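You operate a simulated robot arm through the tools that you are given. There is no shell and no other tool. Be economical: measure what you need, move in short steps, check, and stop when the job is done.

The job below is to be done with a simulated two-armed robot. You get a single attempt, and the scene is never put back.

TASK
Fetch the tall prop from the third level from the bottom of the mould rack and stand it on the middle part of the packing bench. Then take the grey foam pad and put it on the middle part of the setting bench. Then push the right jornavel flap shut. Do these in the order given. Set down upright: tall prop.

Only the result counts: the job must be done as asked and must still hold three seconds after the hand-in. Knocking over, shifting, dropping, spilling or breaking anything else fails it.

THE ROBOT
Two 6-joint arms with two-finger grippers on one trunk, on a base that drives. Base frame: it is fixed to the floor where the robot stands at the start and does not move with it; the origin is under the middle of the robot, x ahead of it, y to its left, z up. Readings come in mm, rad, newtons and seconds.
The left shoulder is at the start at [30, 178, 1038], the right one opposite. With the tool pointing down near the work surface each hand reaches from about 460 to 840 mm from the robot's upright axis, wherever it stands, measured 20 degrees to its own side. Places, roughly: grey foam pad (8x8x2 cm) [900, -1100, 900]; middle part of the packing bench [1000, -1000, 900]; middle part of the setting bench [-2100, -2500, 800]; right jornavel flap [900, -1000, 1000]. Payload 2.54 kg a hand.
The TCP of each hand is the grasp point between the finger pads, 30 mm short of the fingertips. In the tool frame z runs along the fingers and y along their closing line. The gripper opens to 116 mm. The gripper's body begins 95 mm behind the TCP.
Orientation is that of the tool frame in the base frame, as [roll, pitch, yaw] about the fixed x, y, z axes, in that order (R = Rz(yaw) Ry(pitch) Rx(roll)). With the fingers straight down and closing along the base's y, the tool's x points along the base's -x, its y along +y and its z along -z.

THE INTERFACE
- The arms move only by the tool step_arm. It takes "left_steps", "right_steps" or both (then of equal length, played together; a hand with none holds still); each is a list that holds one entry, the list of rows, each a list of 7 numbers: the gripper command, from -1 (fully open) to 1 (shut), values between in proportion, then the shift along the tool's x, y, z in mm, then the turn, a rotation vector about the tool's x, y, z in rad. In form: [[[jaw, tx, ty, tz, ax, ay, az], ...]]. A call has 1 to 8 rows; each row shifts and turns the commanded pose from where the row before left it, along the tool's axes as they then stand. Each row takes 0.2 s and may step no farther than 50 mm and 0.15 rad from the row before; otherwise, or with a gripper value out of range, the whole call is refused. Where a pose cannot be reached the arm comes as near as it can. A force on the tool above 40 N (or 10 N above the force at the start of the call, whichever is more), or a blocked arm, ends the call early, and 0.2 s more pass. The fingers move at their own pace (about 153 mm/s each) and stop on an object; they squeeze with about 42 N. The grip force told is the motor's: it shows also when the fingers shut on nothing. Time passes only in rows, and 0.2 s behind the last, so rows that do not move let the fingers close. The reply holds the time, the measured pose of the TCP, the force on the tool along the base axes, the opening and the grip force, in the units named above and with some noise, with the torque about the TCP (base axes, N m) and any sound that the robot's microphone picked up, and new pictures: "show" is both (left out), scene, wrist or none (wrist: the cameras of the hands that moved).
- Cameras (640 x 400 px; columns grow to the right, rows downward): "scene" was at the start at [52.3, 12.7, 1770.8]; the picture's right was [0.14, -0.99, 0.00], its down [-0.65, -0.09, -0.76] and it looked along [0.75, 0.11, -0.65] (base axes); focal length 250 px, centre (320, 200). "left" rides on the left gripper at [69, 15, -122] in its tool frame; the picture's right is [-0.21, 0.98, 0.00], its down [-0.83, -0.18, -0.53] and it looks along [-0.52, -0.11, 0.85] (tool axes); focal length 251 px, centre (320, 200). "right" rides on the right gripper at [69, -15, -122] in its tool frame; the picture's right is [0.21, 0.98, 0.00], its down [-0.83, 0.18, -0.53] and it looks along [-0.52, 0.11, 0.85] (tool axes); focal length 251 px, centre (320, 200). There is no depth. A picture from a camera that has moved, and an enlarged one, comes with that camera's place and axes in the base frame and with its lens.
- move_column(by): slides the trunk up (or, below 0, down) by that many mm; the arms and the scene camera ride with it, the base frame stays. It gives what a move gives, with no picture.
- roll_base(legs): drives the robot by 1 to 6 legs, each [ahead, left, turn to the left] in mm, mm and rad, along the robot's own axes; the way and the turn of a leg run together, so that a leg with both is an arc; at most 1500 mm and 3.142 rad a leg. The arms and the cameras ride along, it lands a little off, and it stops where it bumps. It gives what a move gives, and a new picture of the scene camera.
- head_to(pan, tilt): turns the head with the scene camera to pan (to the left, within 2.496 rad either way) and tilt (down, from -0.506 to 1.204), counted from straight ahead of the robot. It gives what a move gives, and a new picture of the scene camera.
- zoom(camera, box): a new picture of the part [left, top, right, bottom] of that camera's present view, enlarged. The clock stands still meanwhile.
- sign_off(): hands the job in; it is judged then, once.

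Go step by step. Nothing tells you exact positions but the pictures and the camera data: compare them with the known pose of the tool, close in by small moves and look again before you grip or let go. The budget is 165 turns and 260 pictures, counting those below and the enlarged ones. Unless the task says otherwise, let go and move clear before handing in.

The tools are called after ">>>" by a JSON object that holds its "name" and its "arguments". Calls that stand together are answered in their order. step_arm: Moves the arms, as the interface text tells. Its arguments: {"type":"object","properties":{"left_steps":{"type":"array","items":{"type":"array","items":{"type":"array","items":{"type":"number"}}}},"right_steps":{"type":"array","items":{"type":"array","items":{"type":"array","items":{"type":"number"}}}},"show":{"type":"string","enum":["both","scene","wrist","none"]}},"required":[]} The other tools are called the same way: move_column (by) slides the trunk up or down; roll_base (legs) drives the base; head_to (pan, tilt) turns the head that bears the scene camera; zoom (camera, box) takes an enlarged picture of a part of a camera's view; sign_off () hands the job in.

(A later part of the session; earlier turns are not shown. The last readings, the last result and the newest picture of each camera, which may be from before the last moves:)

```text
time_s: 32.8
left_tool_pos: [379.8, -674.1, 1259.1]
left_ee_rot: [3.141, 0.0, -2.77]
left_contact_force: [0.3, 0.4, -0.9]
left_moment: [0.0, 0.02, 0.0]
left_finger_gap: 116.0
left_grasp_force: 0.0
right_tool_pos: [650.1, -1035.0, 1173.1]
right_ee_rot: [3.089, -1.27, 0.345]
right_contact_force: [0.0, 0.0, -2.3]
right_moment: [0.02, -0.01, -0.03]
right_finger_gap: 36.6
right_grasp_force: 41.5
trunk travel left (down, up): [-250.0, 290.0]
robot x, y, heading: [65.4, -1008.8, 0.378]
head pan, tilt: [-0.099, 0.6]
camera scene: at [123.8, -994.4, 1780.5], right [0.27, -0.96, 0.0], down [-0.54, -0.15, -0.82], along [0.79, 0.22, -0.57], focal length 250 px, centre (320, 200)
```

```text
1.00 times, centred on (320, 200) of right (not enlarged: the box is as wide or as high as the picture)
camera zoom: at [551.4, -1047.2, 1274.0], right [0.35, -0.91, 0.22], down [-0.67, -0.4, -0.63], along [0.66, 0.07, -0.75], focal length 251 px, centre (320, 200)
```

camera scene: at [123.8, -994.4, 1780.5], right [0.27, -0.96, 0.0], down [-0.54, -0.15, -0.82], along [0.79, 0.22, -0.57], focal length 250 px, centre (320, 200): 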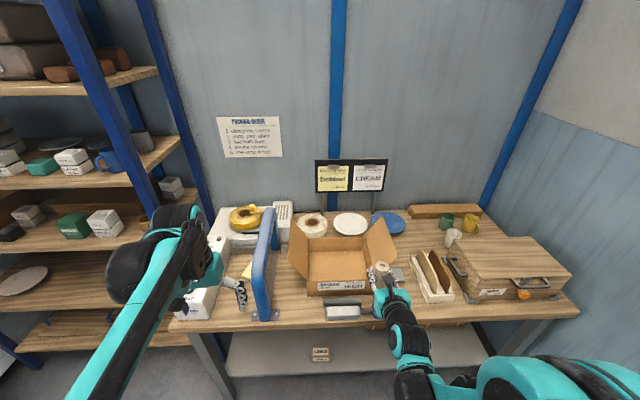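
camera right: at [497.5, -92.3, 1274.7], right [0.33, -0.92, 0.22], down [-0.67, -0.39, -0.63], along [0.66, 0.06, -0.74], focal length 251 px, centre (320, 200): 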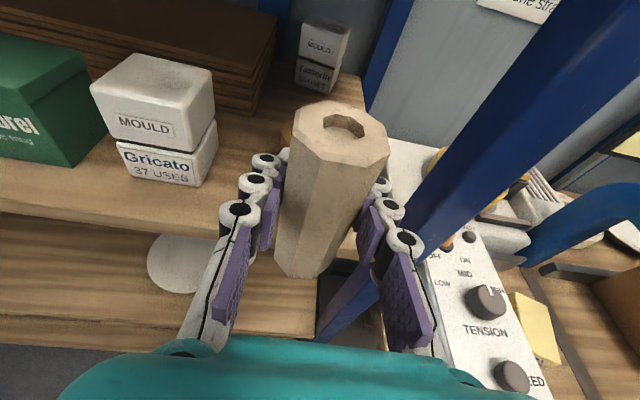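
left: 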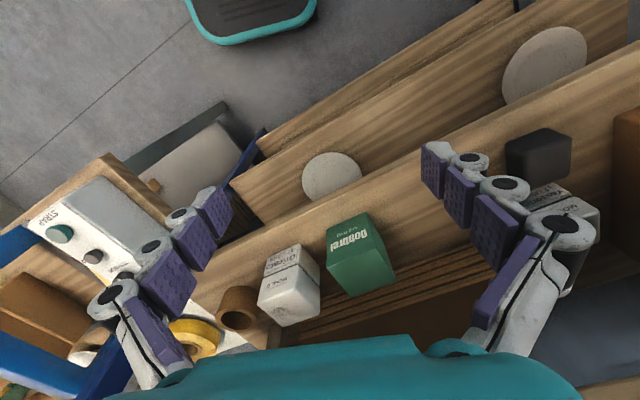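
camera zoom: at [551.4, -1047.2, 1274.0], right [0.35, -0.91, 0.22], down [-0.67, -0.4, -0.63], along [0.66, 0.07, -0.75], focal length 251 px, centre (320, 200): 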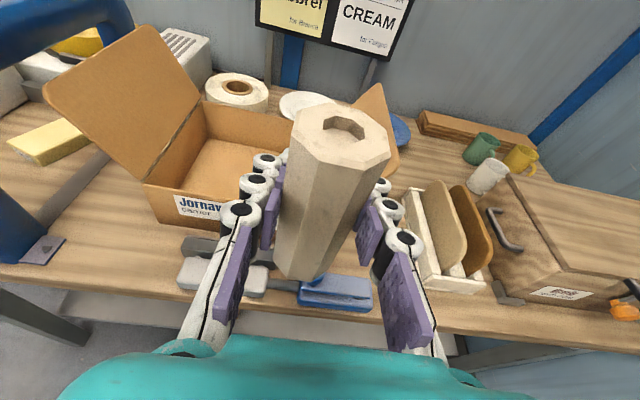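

The carton is "Jornavel" with both flaps up; the grey foam pad lies just right of it (~(886,-1131)). I'll set the prop behind the pad, right of the carton, at about the bench's middle. Drive right and slightly forward.

>>> {"name": "roll_base", "arguments": {"legs": [[0, -180, -0.03], [120, 0, 0]]}}

>>> {"name": "head_to", "arguments": {"pan": -0.2, "tilt": 0.75}}

>>> {"name": "zoom", "arguments": {"camera": "right", "box": [0, 0, 640, 400]}}

```text
time_s: 35.1
left_tool_pos: [564.2, -808.5, 1258.5]
left_ee_rot: [3.141, -0.001, -2.802]
left_contact_force: [-0.1, -0.1, -0.6]
left_moment: [0.01, 0.05, -0.01]
left_finger_gap: 116.2
left_grasp_force: 0.0
right_tool_pos: [823.0, -1178.6, 1173.4]
right_ee_rot: [3.089, -1.27, 0.315]
right_contact_force: [0.3, -0.4, -2.1]
right_moment: [-0.01, 0.01, -0.02]
right_finger_gap: 36.6
right_grasp_force: 41.7
trunk travel left (down, up): [-250.0, 290.0]
robot x, y, heading: [236.8, -1132.6, 0.337]
head pan, tilt: [-0.099, 0.6]
camera scene: at [298.5, -1121.0, 1780.5], right [0.24, -0.97, 0.0], down [-0.55, -0.13, -0.82], along [0.8, 0.2, -0.57], focal length 250 px, centre (320, 200)
```

scene: 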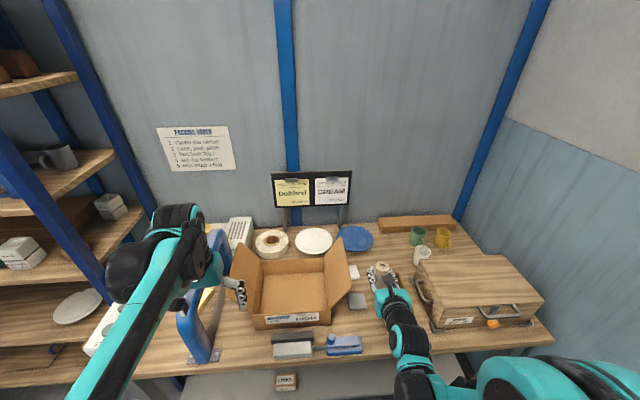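

```text
time_s: 35.9
left_tool_pos: [563.6, -809.4, 1260.2]
left_ee_rot: [3.141, -0.001, -2.804]
left_contact_force: [0.7, -0.1, -0.2]
left_moment: [-0.01, -0.01, -0.02]
left_finger_gap: 115.9
left_grasp_force: 0.0
right_tool_pos: [822.0, -1179.5, 1173.5]
right_ee_rot: [3.09, -1.272, 0.314]
right_contact_force: [0.0, 0.2, -2.4]
right_moment: [0.02, 0.01, -0.02]
right_finger_gap: 36.7
right_grasp_force: 41.5
trunk travel left (down, up): [-250.0, 290.0]
robot x, y, heading: [240.4, -1134.1, 0.333]
head pan, tilt: [-0.201, 0.75]
camera scene: at [293.7, -1131.4, 1767.7], right [0.14, -0.99, 0.0], down [-0.68, -0.09, -0.73], along [0.72, 0.1, -0.68], focal length 250 px, centre (320, 200)
```

scene: 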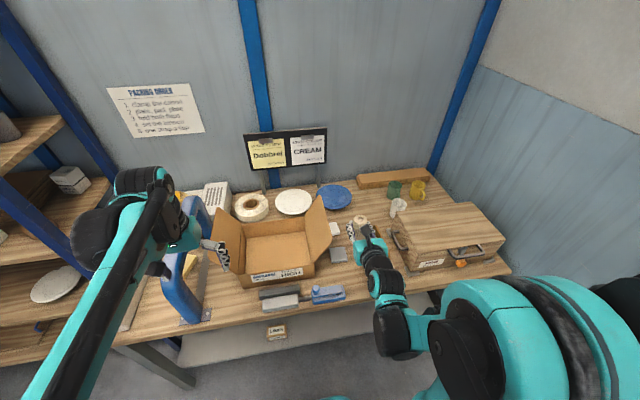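

```text
1.00 times, centred on (320, 200) of right (not enlarged: the box is as wide or as high as the picture)
camera zoom: at [723.1, -1188.6, 1274.0], right [0.31, -0.92, 0.22], down [-0.68, -0.38, -0.63], along [0.66, 0.05, -0.75], focal length 251 px, centre (320, 200)
```

zoom: 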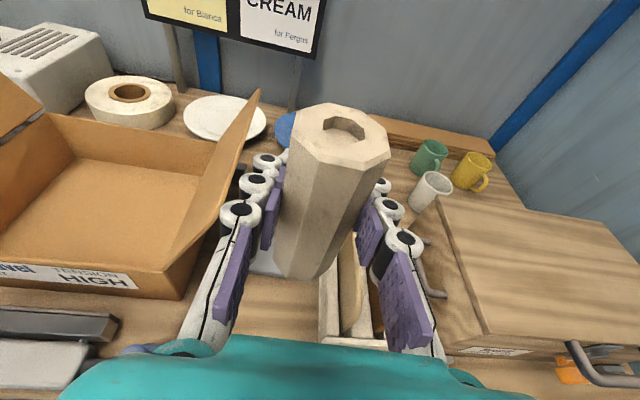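

Zoom to inspect the area around the pad and behind it.

>>> {"name": "zoom", "arguments": {"camera": "scene", "box": [290, 170, 450, 310]}}

```text
2.86 times, centred on (370, 240) of scene
camera zoom: at [293.7, -1131.4, 1767.7], right [0.14, -0.99, 0.0], down [-0.68, -0.09, -0.73], along [0.72, 0.1, -0.68], focal length 715 px, centre (177, 86)
```

zoom: 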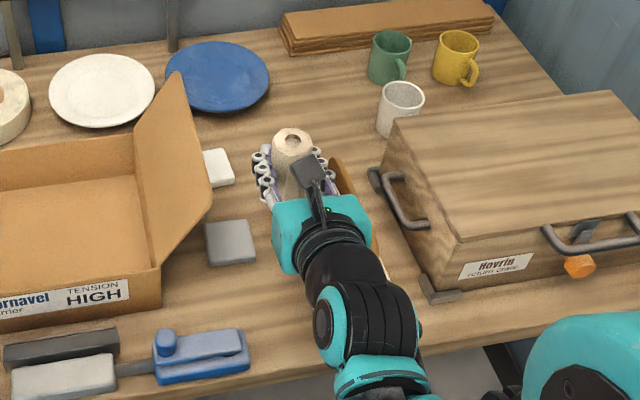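

The best free spot is the front strip right of the blue clamp, in front of and right of the pad (n≈335, r≈1410). Moving back/right/down toward it.

>>> {"name": "step_arm", "arguments": {"right_steps": [[[1, -12, 10, -38, 0, 0, 0], [1, -30, 10, 9, 0, 0, 0], [1, -32, 0, 10, 0, 0, 0], [1, -31, 0, 9, 0, 0, 0], [1, -25, 0, 8, 0, 0, 0], [1, 0, 0, 0, 0, 0, 0]]], "show": "both"}}

```text
time_s: 37.2
left_tool_pos: [563.9, -809.4, 1261.5]
left_ee_rot: [3.142, 0.0, -2.803]
left_contact_force: [0.5, 0.6, 0.5]
left_moment: [-0.02, 0.0, 0.0]
left_finger_gap: 115.8
left_grasp_force: 0.1
right_tool_pos: [804.9, -1208.4, 1156.9]
right_ee_rot: [3.091, -1.269, 0.313]
right_contact_force: [-0.2, -0.2, -1.5]
right_moment: [0.01, -0.01, 0.0]
right_finger_gap: 36.5
right_grasp_force: 41.8
right hand out of reach, approached as far as the arm can: row 2, 3, 4, 5
trunk travel left (down, up): [-250.0, 290.0]
robot x, y, heading: [237.2, -1139.0, 0.338]
head pan, tilt: [-0.201, 0.75]
camera scene: at [293.6, -1131.4, 1767.6], right [0.14, -0.99, 0.0], down [-0.68, -0.09, -0.73], along [0.72, 0.1, -0.68], focal length 250 px, centre (320, 200)
camera right: at [706.2, -1218.3, 1257.6], right [0.32, -0.92, 0.22], down [-0.68, -0.38, -0.63], along [0.66, 0.05, -0.75], focal length 251 px, centre (320, 200)
```

scene: 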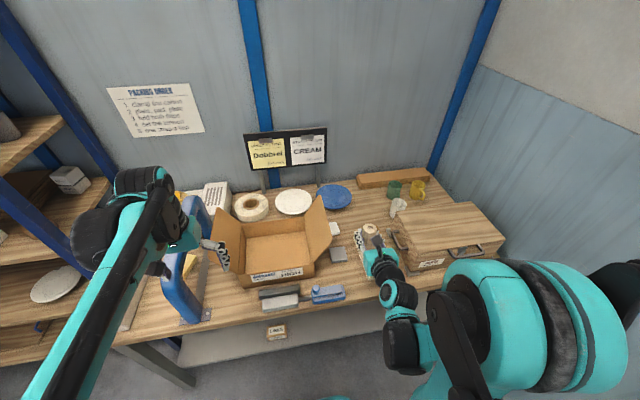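
right: 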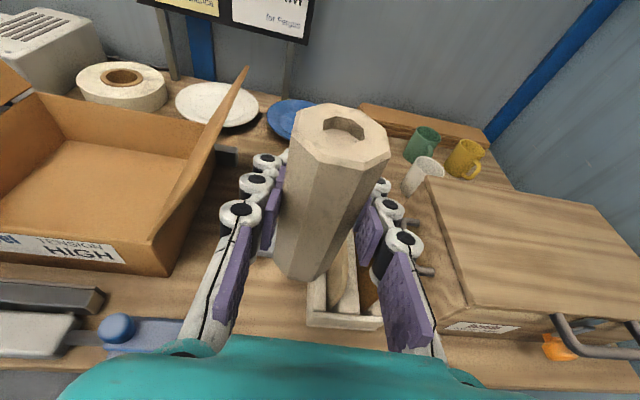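

The wrist is near its limit, so I'll use the base and column: shift left 25, back 12, and lower the trunk.

>>> {"name": "roll_base", "arguments": {"legs": [[-12, 25, 0]]}}

>>> {"name": "move_column", "arguments": {"by": -130}}

>>> {"name": "zoom", "arguments": {"camera": "right", "box": [0, 0, 640, 400]}}

>>> {"name": "zoom", "arguments": {"camera": "scene", "box": [260, 170, 460, 345]}}

```text
time_s: 38.1
left_tool_pos: [545.6, -791.5, 1260.3]
left_ee_rot: [3.141, 0.0, -2.804]
left_contact_force: [-0.3, 0.2, 0.4]
left_moment: [-0.04, 0.0, 0.02]
left_finger_gap: 116.0
left_grasp_force: 0.1
right_tool_pos: [786.4, -1190.5, 1156.6]
right_ee_rot: [3.091, -1.27, 0.312]
right_contact_force: [-0.1, 0.5, -3.0]
right_moment: [0.03, -0.04, -0.04]
right_finger_gap: 36.5
right_grasp_force: 42.1
trunk travel left (down, up): [-250.0, 290.0]
robot x, y, heading: [225.0, -1117.5, 0.344]
head pan, tilt: [-0.201, 0.75]
camera scene: at [274.8, -1112.5, 1767.6], right [0.14, -0.99, 0.0], down [-0.68, -0.09, -0.73], along [0.72, 0.1, -0.68], focal length 250 px, centre (320, 200)
```

scene: 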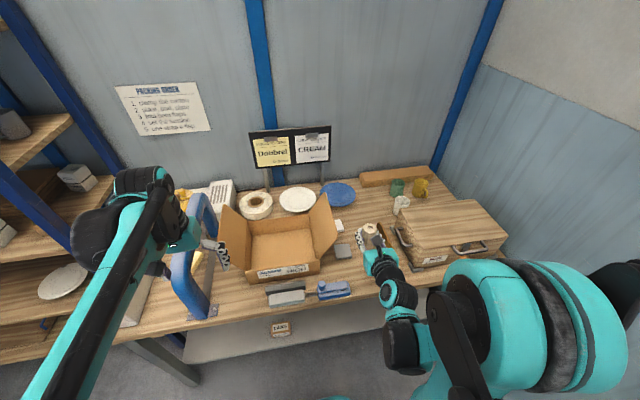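

```text
time_s: 39.6
left_tool_pos: [544.9, -790.6, 1131.1]
left_ee_rot: [-3.141, 0.001, -2.802]
left_contact_force: [0.0, 0.1, -0.1]
left_moment: [-0.02, 0.05, 0.05]
left_finger_gap: 116.1
left_grasp_force: 0.2
right_tool_pos: [785.9, -1191.7, 1027.1]
right_ee_rot: [3.09, -1.269, 0.312]
right_contact_force: [0.4, -0.2, -2.4]
right_moment: [0.02, 0.0, 0.01]
right_finger_gap: 36.3
right_grasp_force: 41.9
trunk travel left (down, up): [-120.0, 420.0]
robot x, y, heading: [224.6, -1113.9, 0.337]
head pan, tilt: [-0.201, 0.75]
```

```text
1.00 times, centred on (320, 200) of right (not enlarged: the box is as wide or as high as the picture)
camera zoom: at [687.5, -1200.0, 1127.7], right [0.31, -0.92, 0.22], down [-0.68, -0.38, -0.63], along [0.66, 0.05, -0.75], focal length 251 px, centre (320, 200)
```

zoom: 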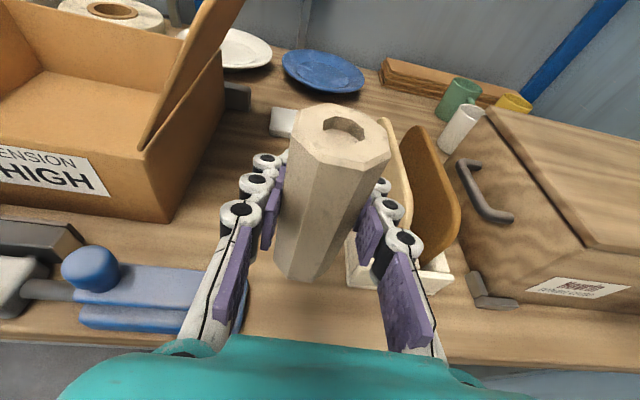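

```text
2.29 times, centred on (360, 258) of scene
camera zoom: at [275.0, -1112.8, 1637.8], right [0.14, -0.99, 0.0], down [-0.68, -0.09, -0.73], along [0.72, 0.1, -0.68], focal length 572 px, centre (229, 69)
```

zoom: 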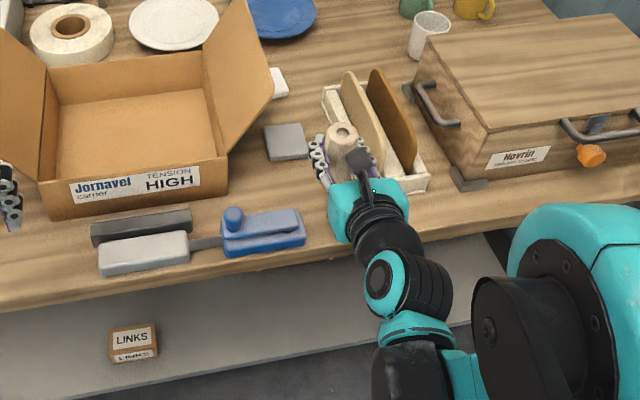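

Over the free spot with the prop's bottom ~55 mm above the bench. Lower by 35, then creep.

>>> {"name": "move_column", "arguments": {"by": -35}}

>>> {"name": "zoom", "arguments": {"camera": "right", "box": [220, 180, 420, 340]}}

>>> {"name": "zoom", "arguments": {"camera": "scene", "box": [310, 200, 410, 290]}}

```text
time_s: 40.4
left_tool_pos: [545.5, -790.5, 1096.2]
left_ee_rot: [3.141, 0.0, -2.802]
left_contact_force: [0.6, 0.2, 0.8]
left_moment: [-0.02, 0.01, 0.02]
left_finger_gap: 115.8
left_grasp_force: 0.0
right_tool_pos: [784.8, -1190.5, 992.7]
right_ee_rot: [3.091, -1.267, 0.311]
right_contact_force: [-0.2, 0.3, -3.2]
right_moment: [-0.01, 0.0, 0.0]
right_finger_gap: 36.5
right_grasp_force: 41.9
trunk travel left (down, up): [-85.0, 455.0]
robot x, y, heading: [222.3, -1115.5, 0.339]
head pan, tilt: [-0.201, 0.75]
```

```text
2.50 times, centred on (320, 260) of right
camera zoom: at [687.4, -1200.0, 1092.7], right [0.31, -0.92, 0.22], down [-0.68, -0.38, -0.63], along [0.66, 0.05, -0.75], focal length 629 px, centre (320, 50)
```

zoom: 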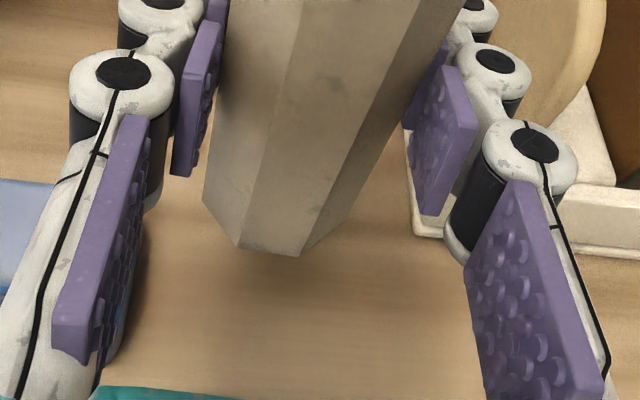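

```text
4.44 times, centred on (360, 245) of scene
camera zoom: at [274.8, -1112.8, 1602.7], right [0.14, -0.99, 0.0], down [-0.68, -0.09, -0.73], along [0.72, 0.1, -0.68], focal length 1113 px, centre (142, 0)
```

zoom: 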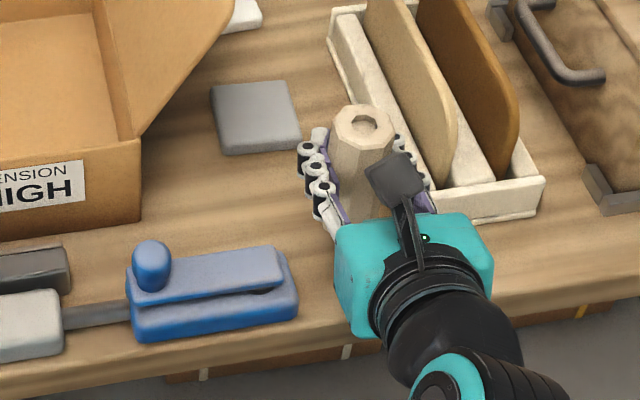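

Spot is clear. Creep down watching force.

>>> {"name": "move_column", "arguments": {"by": -12}}

>>> {"name": "zoom", "arguments": {"camera": "right", "box": [220, 180, 420, 340]}}

```text
time_s: 41.0
left_tool_pos: [544.6, -792.0, 1083.6]
left_ee_rot: [-3.141, 0.0, -2.804]
left_contact_force: [-0.2, 0.2, 0.1]
left_moment: [0.0, -0.03, 0.02]
left_finger_gap: 116.2
left_grasp_force: 0.0
right_tool_pos: [785.8, -1190.8, 979.6]
right_ee_rot: [3.09, -1.268, 0.312]
right_contact_force: [0.4, 0.1, -2.5]
right_moment: [-0.01, -0.05, 0.02]
right_finger_gap: 36.6
right_grasp_force: 41.6
trunk travel left (down, up): [-73.0, 467.0]
robot x, y, heading: [220.5, -1117.7, 0.339]
head pan, tilt: [-0.201, 0.75]
```

```text
2.50 times, centred on (320, 260) of right
camera zoom: at [687.4, -1200.0, 1080.6], right [0.31, -0.92, 0.22], down [-0.68, -0.38, -0.63], along [0.66, 0.05, -0.75], focal length 629 px, centre (320, 50)
```

zoom: 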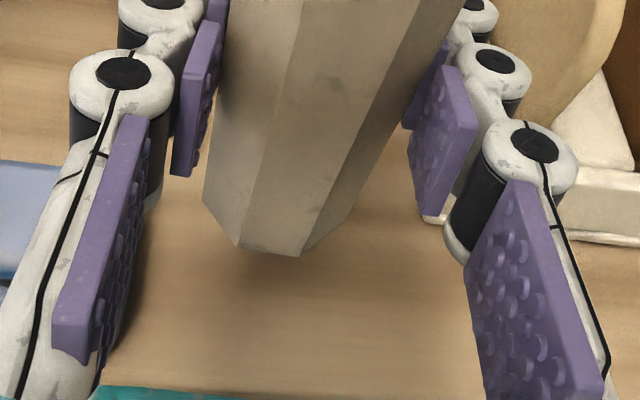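

>>> {"name": "move_column", "arguments": {"by": -6}}

>>> {"name": "move_column", "arguments": {"by": -4}}

>>> {"name": "zoom", "arguments": {"camera": "right", "box": [220, 180, 420, 340]}}

```text
time_s: 41.6
left_tool_pos: [544.6, -790.4, 1077.6]
left_ee_rot: [-3.141, 0.001, -2.803]
left_contact_force: [-0.1, 0.0, 0.8]
left_moment: [0.04, -0.01, 0.03]
left_finger_gap: 115.9
left_grasp_force: 0.0
right_tool_pos: [786.4, -1190.5, 974.0]
right_ee_rot: [3.09, -1.267, 0.313]
right_contact_force: [0.7, 0.4, -2.3]
right_moment: [0.05, 0.0, -0.02]
right_finger_gap: 36.5
right_grasp_force: 41.9
trunk travel left (down, up): [-67.0, 473.0]
robot x, y, heading: [222.2, -1113.6, 0.341]
head pan, tilt: [-0.201, 0.75]
```

```text
time_s: 42.1
left_tool_pos: [544.7, -791.5, 1072.9]
left_ee_rot: [-3.141, 0.0, -2.804]
left_contact_force: [-0.1, 0.1, -0.2]
left_moment: [0.02, -0.04, -0.01]
left_finger_gap: 115.9
left_grasp_force: 0.2
right_tool_pos: [787.0, -1190.5, 968.8]
right_ee_rot: [3.092, -1.27, 0.312]
right_contact_force: [-0.3, -0.3, -1.5]
right_moment: [0.02, -0.02, 0.0]
right_finger_gap: 36.4
right_grasp_force: 41.9
trunk travel left (down, up): [-63.0, 477.0]
robot x, y, heading: [225.3, -1116.4, 0.343]
head pan, tilt: [-0.201, 0.75]
```

```text
2.50 times, centred on (320, 260) of right
camera zoom: at [687.4, -1200.0, 1070.6], right [0.31, -0.92, 0.22], down [-0.68, -0.38, -0.63], along [0.66, 0.05, -0.75], focal length 629 px, centre (320, 50)
```

zoom: 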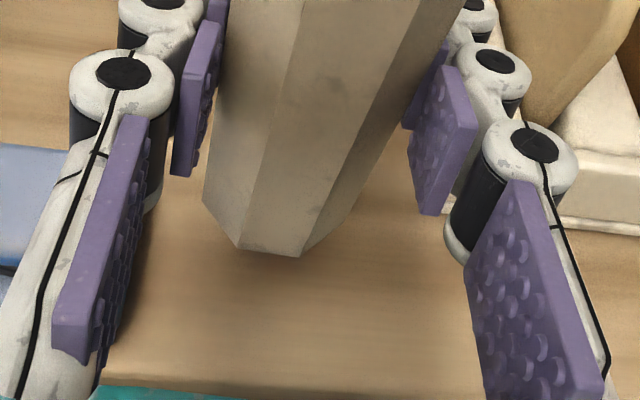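

>>> {"name": "move_column", "arguments": {"by": -5}}

>>> {"name": "move_column", "arguments": {"by": -4}}

>>> {"name": "zoom", "arguments": {"camera": "right", "box": [220, 180, 420, 340]}}

```text
time_s: 42.7
left_tool_pos: [545.8, -789.4, 1067.5]
left_ee_rot: [-3.141, 0.0, -2.803]
left_contact_force: [-0.1, 0.1, 0.0]
left_moment: [0.02, 0.0, -0.01]
left_finger_gap: 116.2
left_grasp_force: 0.1
right_tool_pos: [786.2, -1191.2, 964.0]
right_ee_rot: [3.092, -1.269, 0.312]
right_contact_force: [0.4, 1.0, -1.9]
right_moment: [0.01, -0.01, 0.0]
right_finger_gap: 36.5
right_grasp_force: 41.6
trunk travel left (down, up): [-58.0, 482.0]
robot x, y, heading: [224.9, -1114.4, 0.336]
head pan, tilt: [-0.201, 0.75]
```

```text
time_s: 43.2
left_tool_pos: [545.3, -791.0, 1063.9]
left_ee_rot: [3.141, 0.0, -2.802]
left_contact_force: [0.0, 0.4, 0.5]
left_moment: [-0.01, 0.03, -0.03]
left_finger_gap: 116.0
left_grasp_force: 0.0
right_tool_pos: [785.4, -1190.6, 960.5]
right_ee_rot: [3.091, -1.27, 0.312]
right_contact_force: [-0.8, 0.5, -2.1]
right_moment: [0.02, -0.03, 0.01]
right_finger_gap: 36.4
right_grasp_force: 42.1
trunk travel left (down, up): [-54.0, 486.0]
robot x, y, heading: [224.0, -1114.8, 0.337]
head pan, tilt: [-0.201, 0.75]
```

```text
2.50 times, centred on (320, 260) of right
camera zoom: at [687.4, -1200.0, 1061.6], right [0.31, -0.92, 0.22], down [-0.68, -0.38, -0.63], along [0.66, 0.05, -0.75], focal length 629 px, centre (320, 50)
```

zoom: 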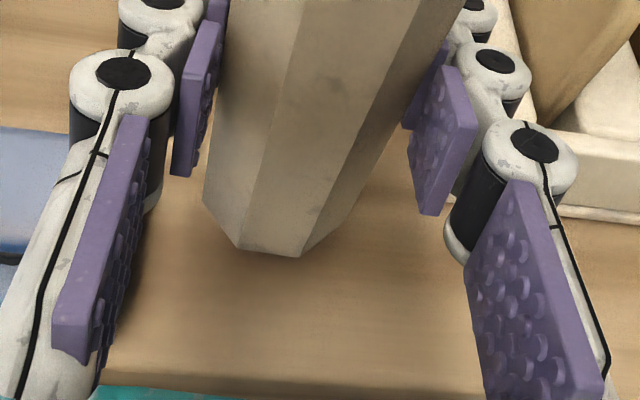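

>>> {"name": "move_column", "arguments": {"by": -6}}

>>> {"name": "move_column", "arguments": {"by": -4}}

>>> {"name": "zoom", "arguments": {"camera": "scene", "box": [310, 200, 410, 290]}}

>>> {"name": "zoom", "arguments": {"camera": "right", "box": [220, 180, 420, 340]}}

```text
time_s: 43.7
left_tool_pos: [545.0, -790.6, 1058.1]
left_ee_rot: [-3.141, -0.001, -2.803]
left_contact_force: [-0.4, -0.7, 0.0]
left_moment: [0.01, 0.0, -0.01]
left_finger_gap: 116.1
left_grasp_force: 0.2
right_tool_pos: [786.7, -1190.5, 954.7]
right_ee_rot: [3.093, -1.267, 0.313]
right_contact_force: [-0.3, 0.4, -2.1]
right_moment: [0.0, -0.04, -0.01]
right_finger_gap: 36.5
right_grasp_force: 42.2
trunk travel left (down, up): [-48.0, 492.0]
robot x, y, heading: [220.6, -1115.4, 0.34]
head pan, tilt: [-0.201, 0.75]
```

```text
time_s: 44.3
left_tool_pos: [545.9, -790.8, 1053.7]
left_ee_rot: [-3.141, 0.0, -2.802]
left_contact_force: [-0.3, 0.1, 0.4]
left_moment: [-0.01, 0.01, 0.04]
left_finger_gap: 115.9
left_grasp_force: 0.0
right_tool_pos: [785.9, -1191.0, 950.1]
right_ee_rot: [3.091, -1.267, 0.311]
right_contact_force: [0.5, -0.2, -2.5]
right_moment: [-0.04, -0.02, 0.03]
right_finger_gap: 36.9
right_grasp_force: 41.6
trunk travel left (down, up): [-44.0, 496.0]
robot x, y, heading: [224.1, -1112.2, 0.334]
head pan, tilt: [-0.201, 0.75]
```

```text
4.44 times, centred on (360, 245) of scene
camera zoom: at [274.9, -1112.7, 1561.6], right [0.14, -0.99, 0.0], down [-0.68, -0.09, -0.73], along [0.72, 0.1, -0.68], focal length 1113 px, centre (142, 0)
```

zoom: 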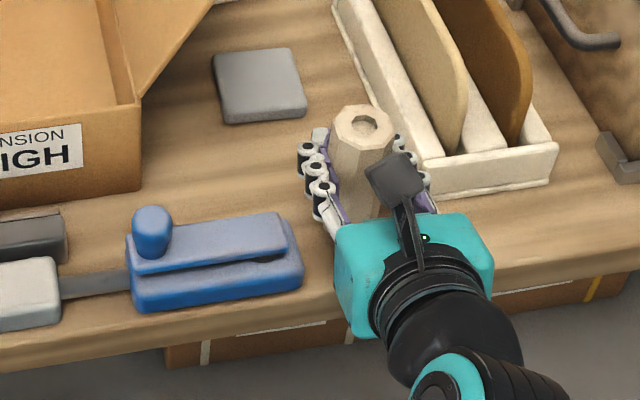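

```text
2.50 times, centred on (320, 260) of right
camera zoom: at [687.4, -1200.0, 1051.6], right [0.31, -0.92, 0.22], down [-0.68, -0.38, -0.63], along [0.66, 0.05, -0.75], focal length 629 px, centre (320, 50)
```

zoom: 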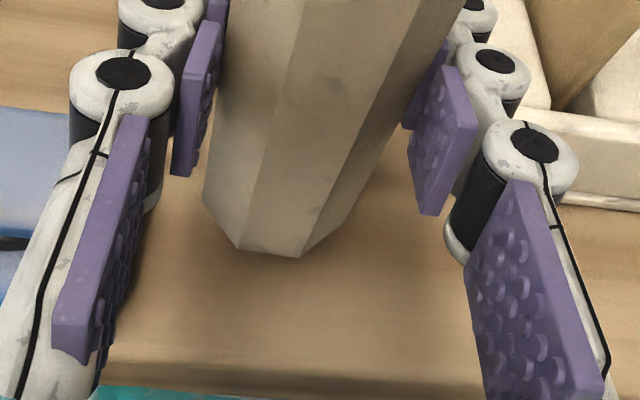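

>>> {"name": "move_column", "arguments": {"by": -4}}

>>> {"name": "move_column", "arguments": {"by": -4}}

>>> {"name": "move_column", "arguments": {"by": -4}}

>>> {"name": "zoom", "arguments": {"camera": "right", "box": [0, 0, 640, 400]}}

```text
time_s: 44.8
left_tool_pos: [545.0, -791.2, 1050.3]
left_ee_rot: [3.141, -0.001, -2.802]
left_contact_force: [-0.2, 0.7, -0.6]
left_moment: [-0.01, 0.0, 0.02]
left_finger_gap: 116.4
left_grasp_force: 0.0
right_tool_pos: [786.7, -1190.1, 946.2]
right_ee_rot: [3.09, -1.269, 0.313]
right_contact_force: [-1.1, -0.1, -1.9]
right_moment: [0.0, -0.01, -0.03]
right_finger_gap: 36.4
right_grasp_force: 41.7
trunk travel left (down, up): [-40.0, 500.0]
robot x, y, heading: [225.8, -1111.9, 0.338]
head pan, tilt: [-0.201, 0.75]
```

```text
time_s: 45.3
left_tool_pos: [544.6, -791.2, 1046.2]
left_ee_rot: [3.141, -0.001, -2.802]
left_contact_force: [0.1, 0.6, -1.0]
left_moment: [0.03, 0.02, -0.03]
left_finger_gap: 116.0
left_grasp_force: 0.0
right_tool_pos: [785.6, -1190.6, 942.7]
right_ee_rot: [3.092, -1.269, 0.311]
right_contact_force: [-1.0, 0.3, -2.4]
right_moment: [0.01, -0.03, -0.01]
right_finger_gap: 36.5
right_grasp_force: 42.2
trunk travel left (down, up): [-36.0, 504.0]
robot x, y, heading: [221.1, -1115.1, 0.343]
head pan, tilt: [-0.201, 0.75]
```

```text
time_s: 45.9
left_tool_pos: [546.7, -791.2, 1041.8]
left_ee_rot: [3.142, -0.001, -2.803]
left_contact_force: [0.0, 0.2, 0.4]
left_moment: [0.0, 0.04, 0.03]
left_finger_gap: 115.9
left_grasp_force: 0.0
right_tool_pos: [786.2, -1191.5, 938.5]
right_ee_rot: [3.091, -1.268, 0.314]
right_contact_force: [0.7, 0.0, -3.0]
right_moment: [0.02, -0.03, -0.02]
right_finger_gap: 36.6
right_grasp_force: 41.9
trunk travel left (down, up): [-32.0, 508.0]
robot x, y, heading: [222.6, -1116.9, 0.336]
head pan, tilt: [-0.201, 0.75]
```

```text
1.00 times, centred on (320, 200) of right (not enlarged: the box is as wide or as high as the picture)
camera zoom: at [687.4, -1200.0, 1039.6], right [0.31, -0.92, 0.22], down [-0.68, -0.38, -0.63], along [0.66, 0.05, -0.75], focal length 251 px, centre (320, 200)
```

zoom: 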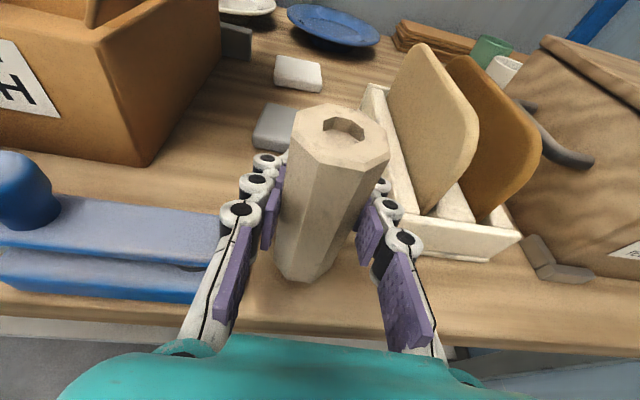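

Triangulating the bench surface gives about z≈858, so contact is close. Continue in small steps.

>>> {"name": "move_column", "arguments": {"by": -3}}

>>> {"name": "move_column", "arguments": {"by": -3}}

>>> {"name": "zoom", "arguments": {"camera": "right", "box": [180, 160, 440, 360]}}

```text
time_s: 46.4
left_tool_pos: [545.1, -791.5, 1039.6]
left_ee_rot: [-3.14, 0.0, -2.803]
left_contact_force: [1.2, -0.8, 0.6]
left_moment: [0.01, -0.02, 0.01]
left_finger_gap: 116.1
left_grasp_force: 0.0
right_tool_pos: [786.2, -1191.0, 936.0]
right_ee_rot: [3.092, -1.269, 0.312]
right_contact_force: [0.9, -0.7, -2.0]
right_moment: [-0.01, -0.03, 0.01]
right_finger_gap: 36.6
right_grasp_force: 41.7
trunk travel left (down, up): [-29.0, 511.0]
robot x, y, heading: [221.9, -1116.1, 0.338]
head pan, tilt: [-0.201, 0.75]
```

```text
time_s: 46.9
left_tool_pos: [544.8, -791.7, 1035.9]
left_ee_rot: [-3.141, 0.0, -2.804]
left_contact_force: [-0.9, -0.2, 0.0]
left_moment: [0.01, 0.03, 0.02]
left_finger_gap: 116.1
left_grasp_force: 0.0
right_tool_pos: [786.1, -1190.9, 933.0]
right_ee_rot: [3.091, -1.269, 0.313]
right_contact_force: [0.2, 0.0, -2.3]
right_moment: [-0.02, -0.03, 0.0]
right_finger_gap: 36.4
right_grasp_force: 41.9
trunk travel left (down, up): [-26.0, 514.0]
robot x, y, heading: [220.1, -1113.3, 0.339]
head pan, tilt: [-0.201, 0.75]
```

```text
2.00 times, centred on (310, 260) of right
camera zoom: at [687.5, -1200.0, 1033.6], right [0.31, -0.92, 0.22], down [-0.68, -0.38, -0.63], along [0.66, 0.05, -0.75], focal length 503 px, centre (340, 80)
```

zoom: 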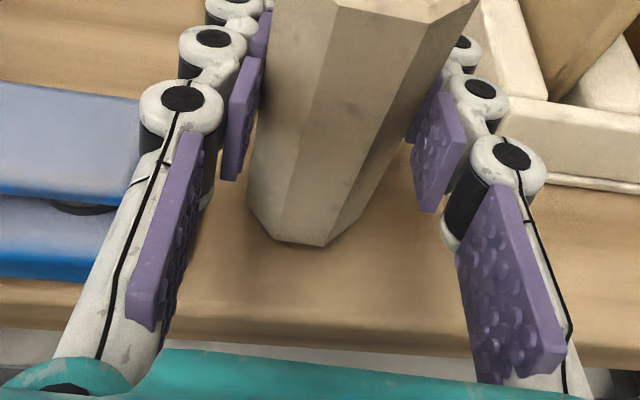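

>>> {"name": "move_column", "arguments": {"by": -3}}

>>> {"name": "move_column", "arguments": {"by": -3}}

>>> {"name": "move_column", "arguments": {"by": -3}}

>>> {"name": "zoom", "arguments": {"camera": "right", "box": [180, 160, 440, 360]}}

```text
time_s: 47.4
left_tool_pos: [546.1, -790.5, 1032.6]
left_ee_rot: [-3.141, -0.001, -2.803]
left_contact_force: [-0.3, -0.5, -0.4]
left_moment: [0.02, 0.01, 0.03]
left_finger_gap: 116.0
left_grasp_force: 0.1
right_tool_pos: [786.3, -1190.4, 929.0]
right_ee_rot: [3.089, -1.268, 0.313]
right_contact_force: [-0.6, -0.5, -1.2]
right_moment: [0.0, 0.02, 0.05]
right_finger_gap: 36.3
right_grasp_force: 41.4
trunk travel left (down, up): [-23.0, 517.0]
robot x, y, heading: [223.4, -1116.5, 0.337]
head pan, tilt: [-0.201, 0.75]
```

```text
time_s: 47.9
left_tool_pos: [545.4, -791.8, 1029.8]
left_ee_rot: [3.14, 0.001, -2.802]
left_contact_force: [-0.2, -0.2, 0.1]
left_moment: [-0.01, -0.02, -0.01]
left_finger_gap: 116.1
left_grasp_force: 0.1
right_tool_pos: [785.9, -1190.7, 926.7]
right_ee_rot: [3.091, -1.27, 0.314]
right_contact_force: [-0.1, -0.7, -2.3]
right_moment: [0.0, -0.02, 0.01]
right_finger_gap: 36.5
right_grasp_force: 41.6
trunk travel left (down, up): [-20.0, 520.0]
robot x, y, heading: [221.6, -1113.0, 0.341]
head pan, tilt: [-0.201, 0.75]
```

```text
time_s: 48.5
left_tool_pos: [545.6, -791.2, 1027.3]
left_ee_rot: [-3.142, -0.002, -2.803]
left_contact_force: [0.2, 1.1, 0.0]
left_moment: [0.04, 0.0, -0.03]
left_finger_gap: 116.1
left_grasp_force: 0.1
right_tool_pos: [786.0, -1190.8, 923.1]
right_ee_rot: [3.091, -1.269, 0.311]
right_contact_force: [-0.4, -0.3, -2.5]
right_moment: [-0.01, -0.04, -0.01]
right_finger_gap: 36.6
right_grasp_force: 41.2
trunk travel left (down, up): [-17.0, 523.0]
robot x, y, heading: [222.9, -1114.7, 0.341]
head pan, tilt: [-0.201, 0.75]
```

```text
2.00 times, centred on (310, 260) of right
camera zoom: at [687.4, -1200.0, 1024.6], right [0.31, -0.92, 0.22], down [-0.68, -0.38, -0.63], along [0.66, 0.05, -0.75], focal length 503 px, centre (340, 80)
```

zoom: 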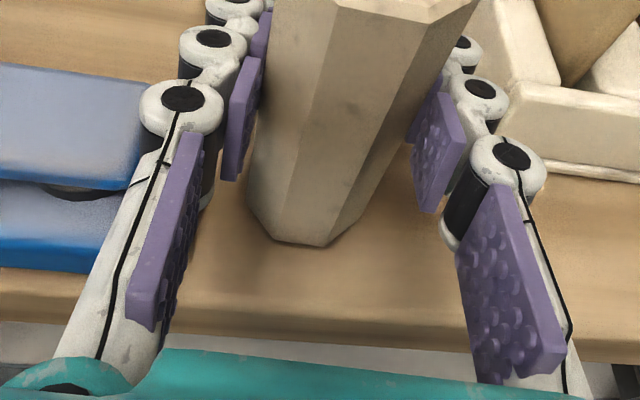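

The bench is lower than I assumed (~845), which puts the prop close to the front edge. I'll nudge the base 20 mm forward before the final lowering.

>>> {"name": "roll_base", "arguments": {"legs": [[20, 0, 0]]}}

>>> {"name": "zoom", "arguments": {"camera": "right", "box": [0, 0, 640, 400]}}

```text
time_s: 49.2
left_tool_pos: [563.8, -784.6, 1026.1]
left_ee_rot: [-3.141, -0.002, -2.802]
left_contact_force: [0.9, -0.2, 0.1]
left_moment: [-0.01, 0.08, 0.01]
left_finger_gap: 116.0
left_grasp_force: 0.1
right_tool_pos: [806.6, -1184.1, 922.5]
right_ee_rot: [3.091, -1.267, 0.311]
right_contact_force: [0.2, 0.0, -2.6]
right_moment: [-0.01, -0.02, -0.02]
right_finger_gap: 36.4
right_grasp_force: 42.0
trunk travel left (down, up): [-17.0, 523.0]
robot x, y, heading: [242.9, -1111.5, 0.337]
head pan, tilt: [-0.201, 0.75]
camera scene: at [294.8, -1105.8, 1534.5], right [0.14, -0.99, 0.0], down [-0.68, -0.09, -0.73], along [0.72, 0.1, -0.68], focal length 250 px, centre (320, 200)
```

scene: 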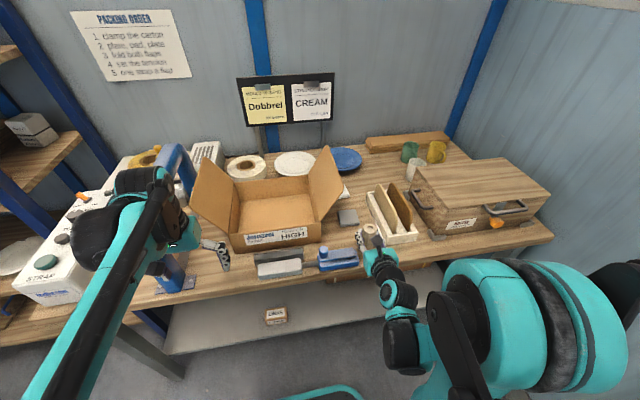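

```text
1.00 times, centred on (320, 200) of right (not enlarged: the box is as wide or as high as the picture)
camera zoom: at [706.7, -1193.3, 1024.0], right [0.31, -0.92, 0.22], down [-0.68, -0.38, -0.63], along [0.66, 0.05, -0.75], focal length 251 px, centre (320, 200)
```

zoom: 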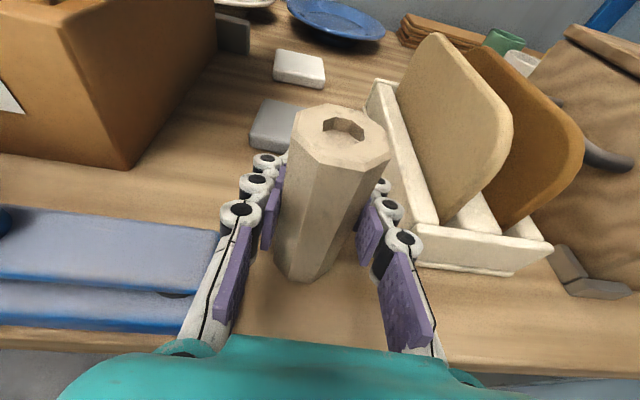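

>>> {"name": "move_column", "arguments": {"by": -3}}

>>> {"name": "move_column", "arguments": {"by": -3}}

>>> {"name": "move_column", "arguments": {"by": -3}}

>>> {"name": "zoom", "arguments": {"camera": "right", "box": [180, 160, 440, 360]}}

```text
time_s: 49.8
left_tool_pos: [563.5, -784.3, 1024.4]
left_ee_rot: [-3.142, 0.002, -2.804]
left_contact_force: [-0.4, 0.3, -0.5]
left_moment: [0.01, -0.02, -0.03]
left_finger_gap: 115.8
left_grasp_force: 0.0
right_tool_pos: [805.0, -1184.8, 921.5]
right_ee_rot: [3.089, -1.269, 0.314]
right_contact_force: [0.4, -0.3, -1.4]
right_moment: [0.01, 0.02, -0.01]
right_finger_gap: 36.3
right_grasp_force: 42.0
trunk travel left (down, up): [-14.0, 526.0]
robot x, y, heading: [239.6, -1109.6, 0.34]
head pan, tilt: [-0.201, 0.75]
```

```text
time_s: 50.3
left_tool_pos: [564.4, -784.7, 1021.1]
left_ee_rot: [-3.142, -0.002, -2.803]
left_contact_force: [0.7, 0.3, 0.1]
left_moment: [0.0, 0.02, -0.06]
left_finger_gap: 116.2
left_grasp_force: 0.1
right_tool_pos: [804.0, -1185.2, 916.9]
right_ee_rot: [3.092, -1.268, 0.312]
right_contact_force: [0.4, 0.0, -2.7]
right_moment: [0.05, -0.03, 0.01]
right_finger_gap: 36.3
right_grasp_force: 42.3
trunk travel left (down, up): [-11.0, 529.0]
robot x, y, heading: [242.2, -1110.1, 0.336]
head pan, tilt: [-0.201, 0.75]
```

```text
time_s: 50.8
left_tool_pos: [563.2, -784.0, 1019.6]
left_ee_rot: [3.141, 0.002, -2.803]
left_contact_force: [0.2, 0.7, -0.7]
left_moment: [0.01, 0.01, -0.01]
left_finger_gap: 116.1
left_grasp_force: 0.1
right_tool_pos: [804.9, -1184.2, 916.4]
right_ee_rot: [3.09, -1.274, 0.31]
right_contact_force: [7.4, -0.3, 32.8]
right_moment: [0.45, 0.21, -0.13]
right_finger_gap: 36.4
right_grasp_force: 42.2
trunk travel left (down, up): [-8.0, 532.0]
robot x, y, heading: [240.7, -1109.6, 0.338]
head pan, tilt: [-0.201, 0.75]
```

```text
2.00 times, centred on (310, 260) of right
camera zoom: at [704.7, -1193.8, 1017.4], right [0.31, -0.92, 0.22], down [-0.68, -0.38, -0.63], along [0.67, 0.05, -0.74], focal length 503 px, centre (340, 80)
```

zoom: 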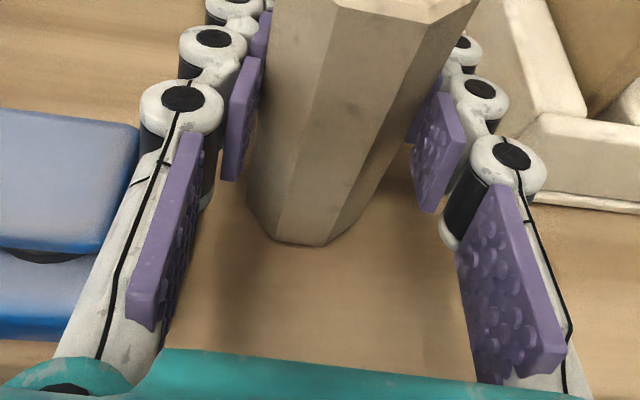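

Contact (≈35 N up). Relieve 1.5 mm and open slightly.

>>> {"name": "move_column", "arguments": {"by": 1.5}}

>>> {"name": "step_arm", "arguments": {"right_steps": [[[0.25, 0, 0, 0, 0, 0, 0], [0.15, 0, 0, 0, 0, 0, 0], [0.12, 0, 0, 0, 0, 0, 0]]], "show": "both"}}

```text
time_s: 51.3
left_tool_pos: [563.9, -784.9, 1020.6]
left_ee_rot: [-3.14, 0.0, -2.803]
left_contact_force: [0.4, 0.5, 0.4]
left_moment: [0.02, -0.03, -0.03]
left_finger_gap: 115.7
left_grasp_force: 0.0
right_tool_pos: [804.3, -1185.4, 915.3]
right_ee_rot: [3.085, -1.27, 0.315]
right_contact_force: [8.4, 0.3, 21.8]
right_moment: [0.37, -0.12, -0.12]
right_finger_gap: 36.3
right_grasp_force: 41.8
trunk travel left (down, up): [-9.0, 531.0]
robot x, y, heading: [245.7, -1106.1, 0.341]
head pan, tilt: [-0.201, 0.75]
```

```text
time_s: 52.1
left_tool_pos: [563.7, -785.3, 1020.3]
left_ee_rot: [-3.139, -0.002, -2.803]
left_contact_force: [-1.1, -0.2, -1.3]
left_moment: [0.0, 0.03, 0.02]
left_finger_gap: 115.9
left_grasp_force: 0.0
right_tool_pos: [805.3, -1184.5, 916.6]
right_ee_rot: [3.089, -1.269, 0.313]
right_contact_force: [0.1, 0.8, 0.8]
right_moment: [0.02, -0.03, 0.04]
right_finger_gap: 51.3
right_grasp_force: 0.1
trunk travel left (down, up): [-9.0, 531.0]
robot x, y, heading: [241.7, -1108.7, 0.34]
head pan, tilt: [-0.201, 0.75]
camera scene: at [292.7, -1106.4, 1527.1], right [0.14, -0.99, 0.0], down [-0.68, -0.09, -0.73], along [0.72, 0.1, -0.68], focal length 250 px, centre (320, 200)
camera right: at [705.3, -1193.6, 1017.1], right [0.31, -0.92, 0.22], down [-0.68, -0.38, -0.63], along [0.66, 0.05, -0.75], focal length 251 px, centre (320, 200)
```

scene: 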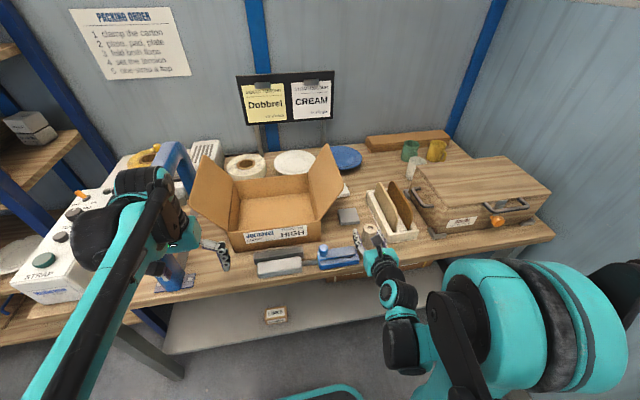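
right: 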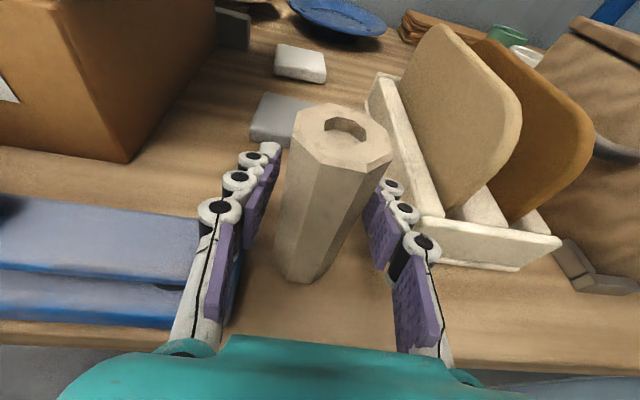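

Released; the prop stands. Retract along the finger axis.

>>> {"name": "step_arm", "arguments": {"right_steps": [[[0.12, 0, 0, -20, 0, 0, 0], [0.12, 0, 0, -20, 0, 0, 0], [0.12, 0, 0, -20, 0, 0, 0]]], "show": "both"}}

```text
time_s: 52.9
left_tool_pos: [562.0, -784.9, 1019.6]
left_ee_rot: [-3.141, -0.001, -2.802]
left_contact_force: [0.3, -0.1, -0.2]
left_moment: [0.02, 0.0, 0.01]
left_finger_gap: 115.9
left_grasp_force: 0.1
right_tool_pos: [745.0, -1197.9, 934.1]
right_ee_rot: [3.089, -1.269, 0.312]
right_contact_force: [0.3, 0.2, 0.6]
right_moment: [0.01, -0.03, -0.03]
right_finger_gap: 50.9
right_grasp_force: 0.1
trunk travel left (down, up): [-9.0, 531.0]
robot x, y, heading: [242.9, -1106.6, 0.342]
head pan, tilt: [-0.201, 0.75]
camera scene: at [291.8, -1106.4, 1527.2], right [0.14, -0.99, 0.0], down [-0.68, -0.09, -0.73], along [0.72, 0.1, -0.68], focal length 250 px, centre (320, 200)
camera right: at [646.6, -1207.6, 1034.9], right [0.31, -0.92, 0.22], down [-0.68, -0.38, -0.63], along [0.66, 0.05, -0.75], focal length 251 px, centre (320, 200)
```

scene: 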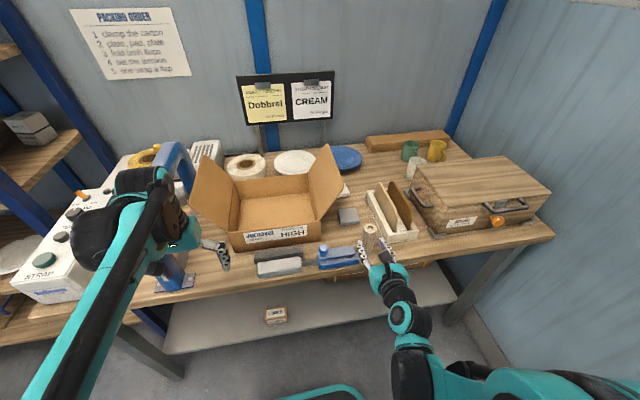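
right: 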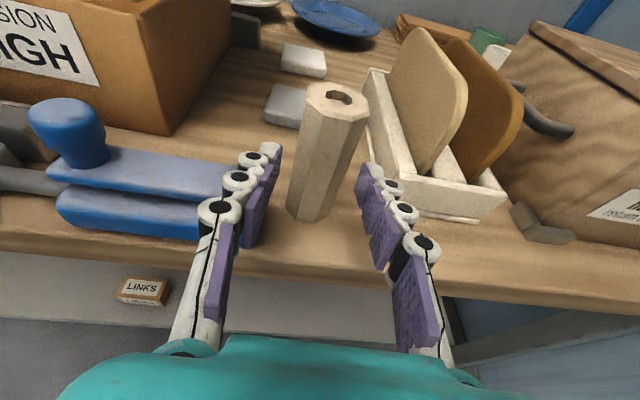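

The prop stands upright and clear. Now back off, raise the trunk, and turn the right hand to point down with its closing line running fore-aft for the pad.

>>> {"name": "step_arm", "arguments": {"right_steps": [[[0.12, 0, 0, -30, 0, 0, 0], [-1, 0, 0, -30, 0, 0, 0]]], "show": "none"}}

>>> {"name": "roll_base", "arguments": {"legs": [[-250, 0, 0]]}}

>>> {"name": "move_column", "arguments": {"by": 180}}

>>> {"name": "step_arm", "arguments": {"right_steps": [[[-1, 0, 0, 0, 0, -0.15, 0], [-1, 0, 0, 0, 0, -0.15, 0], [-1, 0, 0, 0, 0, -0.15, 0], [-1, 0, 0, 0, 0, -0.15, 0], [-1, 0, 0, 0, 0, -0.15, 0], [-1, 0, 0, 0, 0, -0.15, 0], [-1, 0, 0, 0, 0, -0.15, 0], [-1, 0, 0, 0, 0, -0.15, 0]]], "show": "scene"}}

```text
time_s: 53.7
left_tool_pos: [564.4, -783.7, 1018.4]
left_ee_rot: [-3.141, 0.0, -2.802]
left_contact_force: [0.5, 0.1, -0.1]
left_moment: [0.02, 0.03, 0.01]
left_finger_gap: 116.0
left_grasp_force: 0.0
right_tool_pos: [715.9, -1210.7, 968.9]
right_ee_rot: [3.091, -1.268, 0.311]
right_contact_force: [-1.0, 0.5, 0.2]
right_moment: [-0.01, 0.0, 0.01]
right_finger_gap: 116.1
right_grasp_force: 0.1
trunk travel left (down, up): [-9.0, 531.0]
robot x, y, heading: [237.9, -1109.9, 0.342]
head pan, tilt: [-0.201, 0.75]
stopped in row 2 (right hand): the arm was blocked; the commanded pose is now the measured one
```

```text
time_s: 55.5
left_tool_pos: [327.5, -868.3, 1019.1]
left_ee_rot: [3.14, 0.002, -2.811]
left_contact_force: [-0.8, -0.6, 0.3]
left_moment: [0.0, -0.05, -0.03]
left_finger_gap: 116.3
left_grasp_force: 0.1
right_tool_pos: [476.5, -1297.8, 969.2]
right_ee_rot: [3.091, -1.268, 0.306]
right_contact_force: [-0.7, 0.4, 0.2]
right_moment: [0.05, -0.01, 0.01]
right_finger_gap: 116.0
right_grasp_force: 0.1
trunk travel left (down, up): [-9.0, 531.0]
robot x, y, heading: [1.6, -1192.0, 0.33]
head pan, tilt: [-0.201, 0.75]
camera scene: at [53.9, -1189.7, 1527.2], right [0.13, -0.99, 0.0], down [-0.68, -0.09, -0.73], along [0.73, 0.1, -0.68], focal length 250 px, centre (320, 200)
```

scene: 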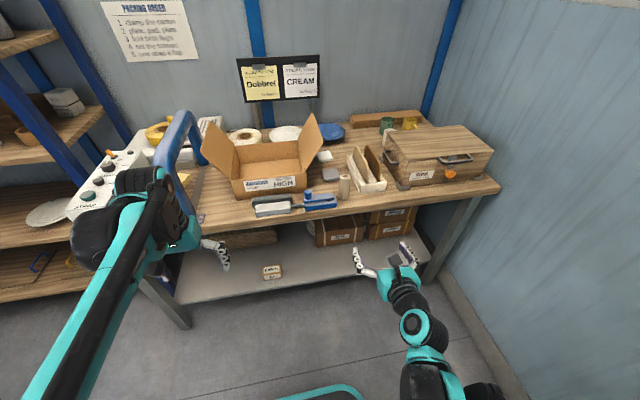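

```text
time_s: 57.5
left_tool_pos: [327.7, -870.3, 1200.8]
left_ee_rot: [3.139, -0.001, -2.808]
left_contact_force: [0.6, 0.3, -0.1]
left_moment: [-0.05, 0.01, -0.02]
left_finger_gap: 116.2
left_grasp_force: 0.1
right_tool_pos: [475.9, -1296.7, 1148.0]
right_ee_rot: [3.09, -1.269, 0.305]
right_contact_force: [0.3, -0.1, 0.3]
right_moment: [0.0, 0.01, 0.02]
right_finger_gap: 116.1
right_grasp_force: 0.1
trunk travel left (down, up): [-189.0, 351.0]
robot x, y, heading: [-0.1, -1191.2, 0.333]
head pan, tilt: [-0.201, 0.75]
```

```text
time_s: 59.4
left_tool_pos: [329.5, -868.7, 1199.4]
left_ee_rot: [-3.141, 0.0, -2.809]
left_contact_force: [1.2, 0.4, 0.4]
left_moment: [-0.01, 0.01, 0.05]
left_finger_gap: 115.8
left_grasp_force: 0.1
right_tool_pos: [478.2, -1299.9, 1147.7]
right_ee_rot: [3.129, -0.067, 0.261]
right_contact_force: [1.5, 0.4, 0.3]
right_moment: [0.05, 0.04, 0.0]
right_finger_gap: 116.2
right_grasp_force: 0.0
trunk travel left (down, up): [-189.0, 351.0]
robot x, y, heading: [0.5, -1191.7, 0.327]
head pan, tilt: [-0.201, 0.75]
camera scene: at [56.9, -1189.1, 1707.1], right [0.13, -0.99, 0.0], down [-0.68, -0.09, -0.73], along [0.72, 0.09, -0.68], focal length 250 px, centre (320, 200)
```

scene: 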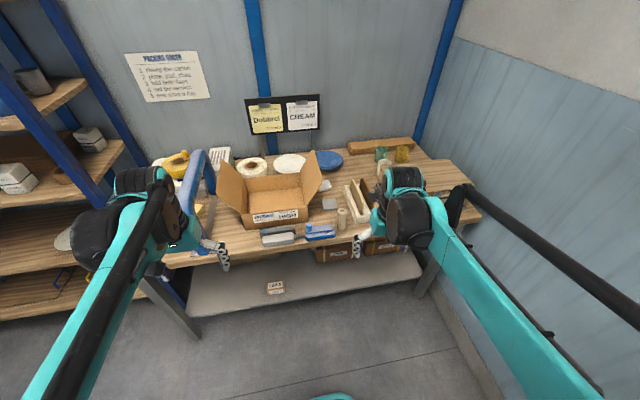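

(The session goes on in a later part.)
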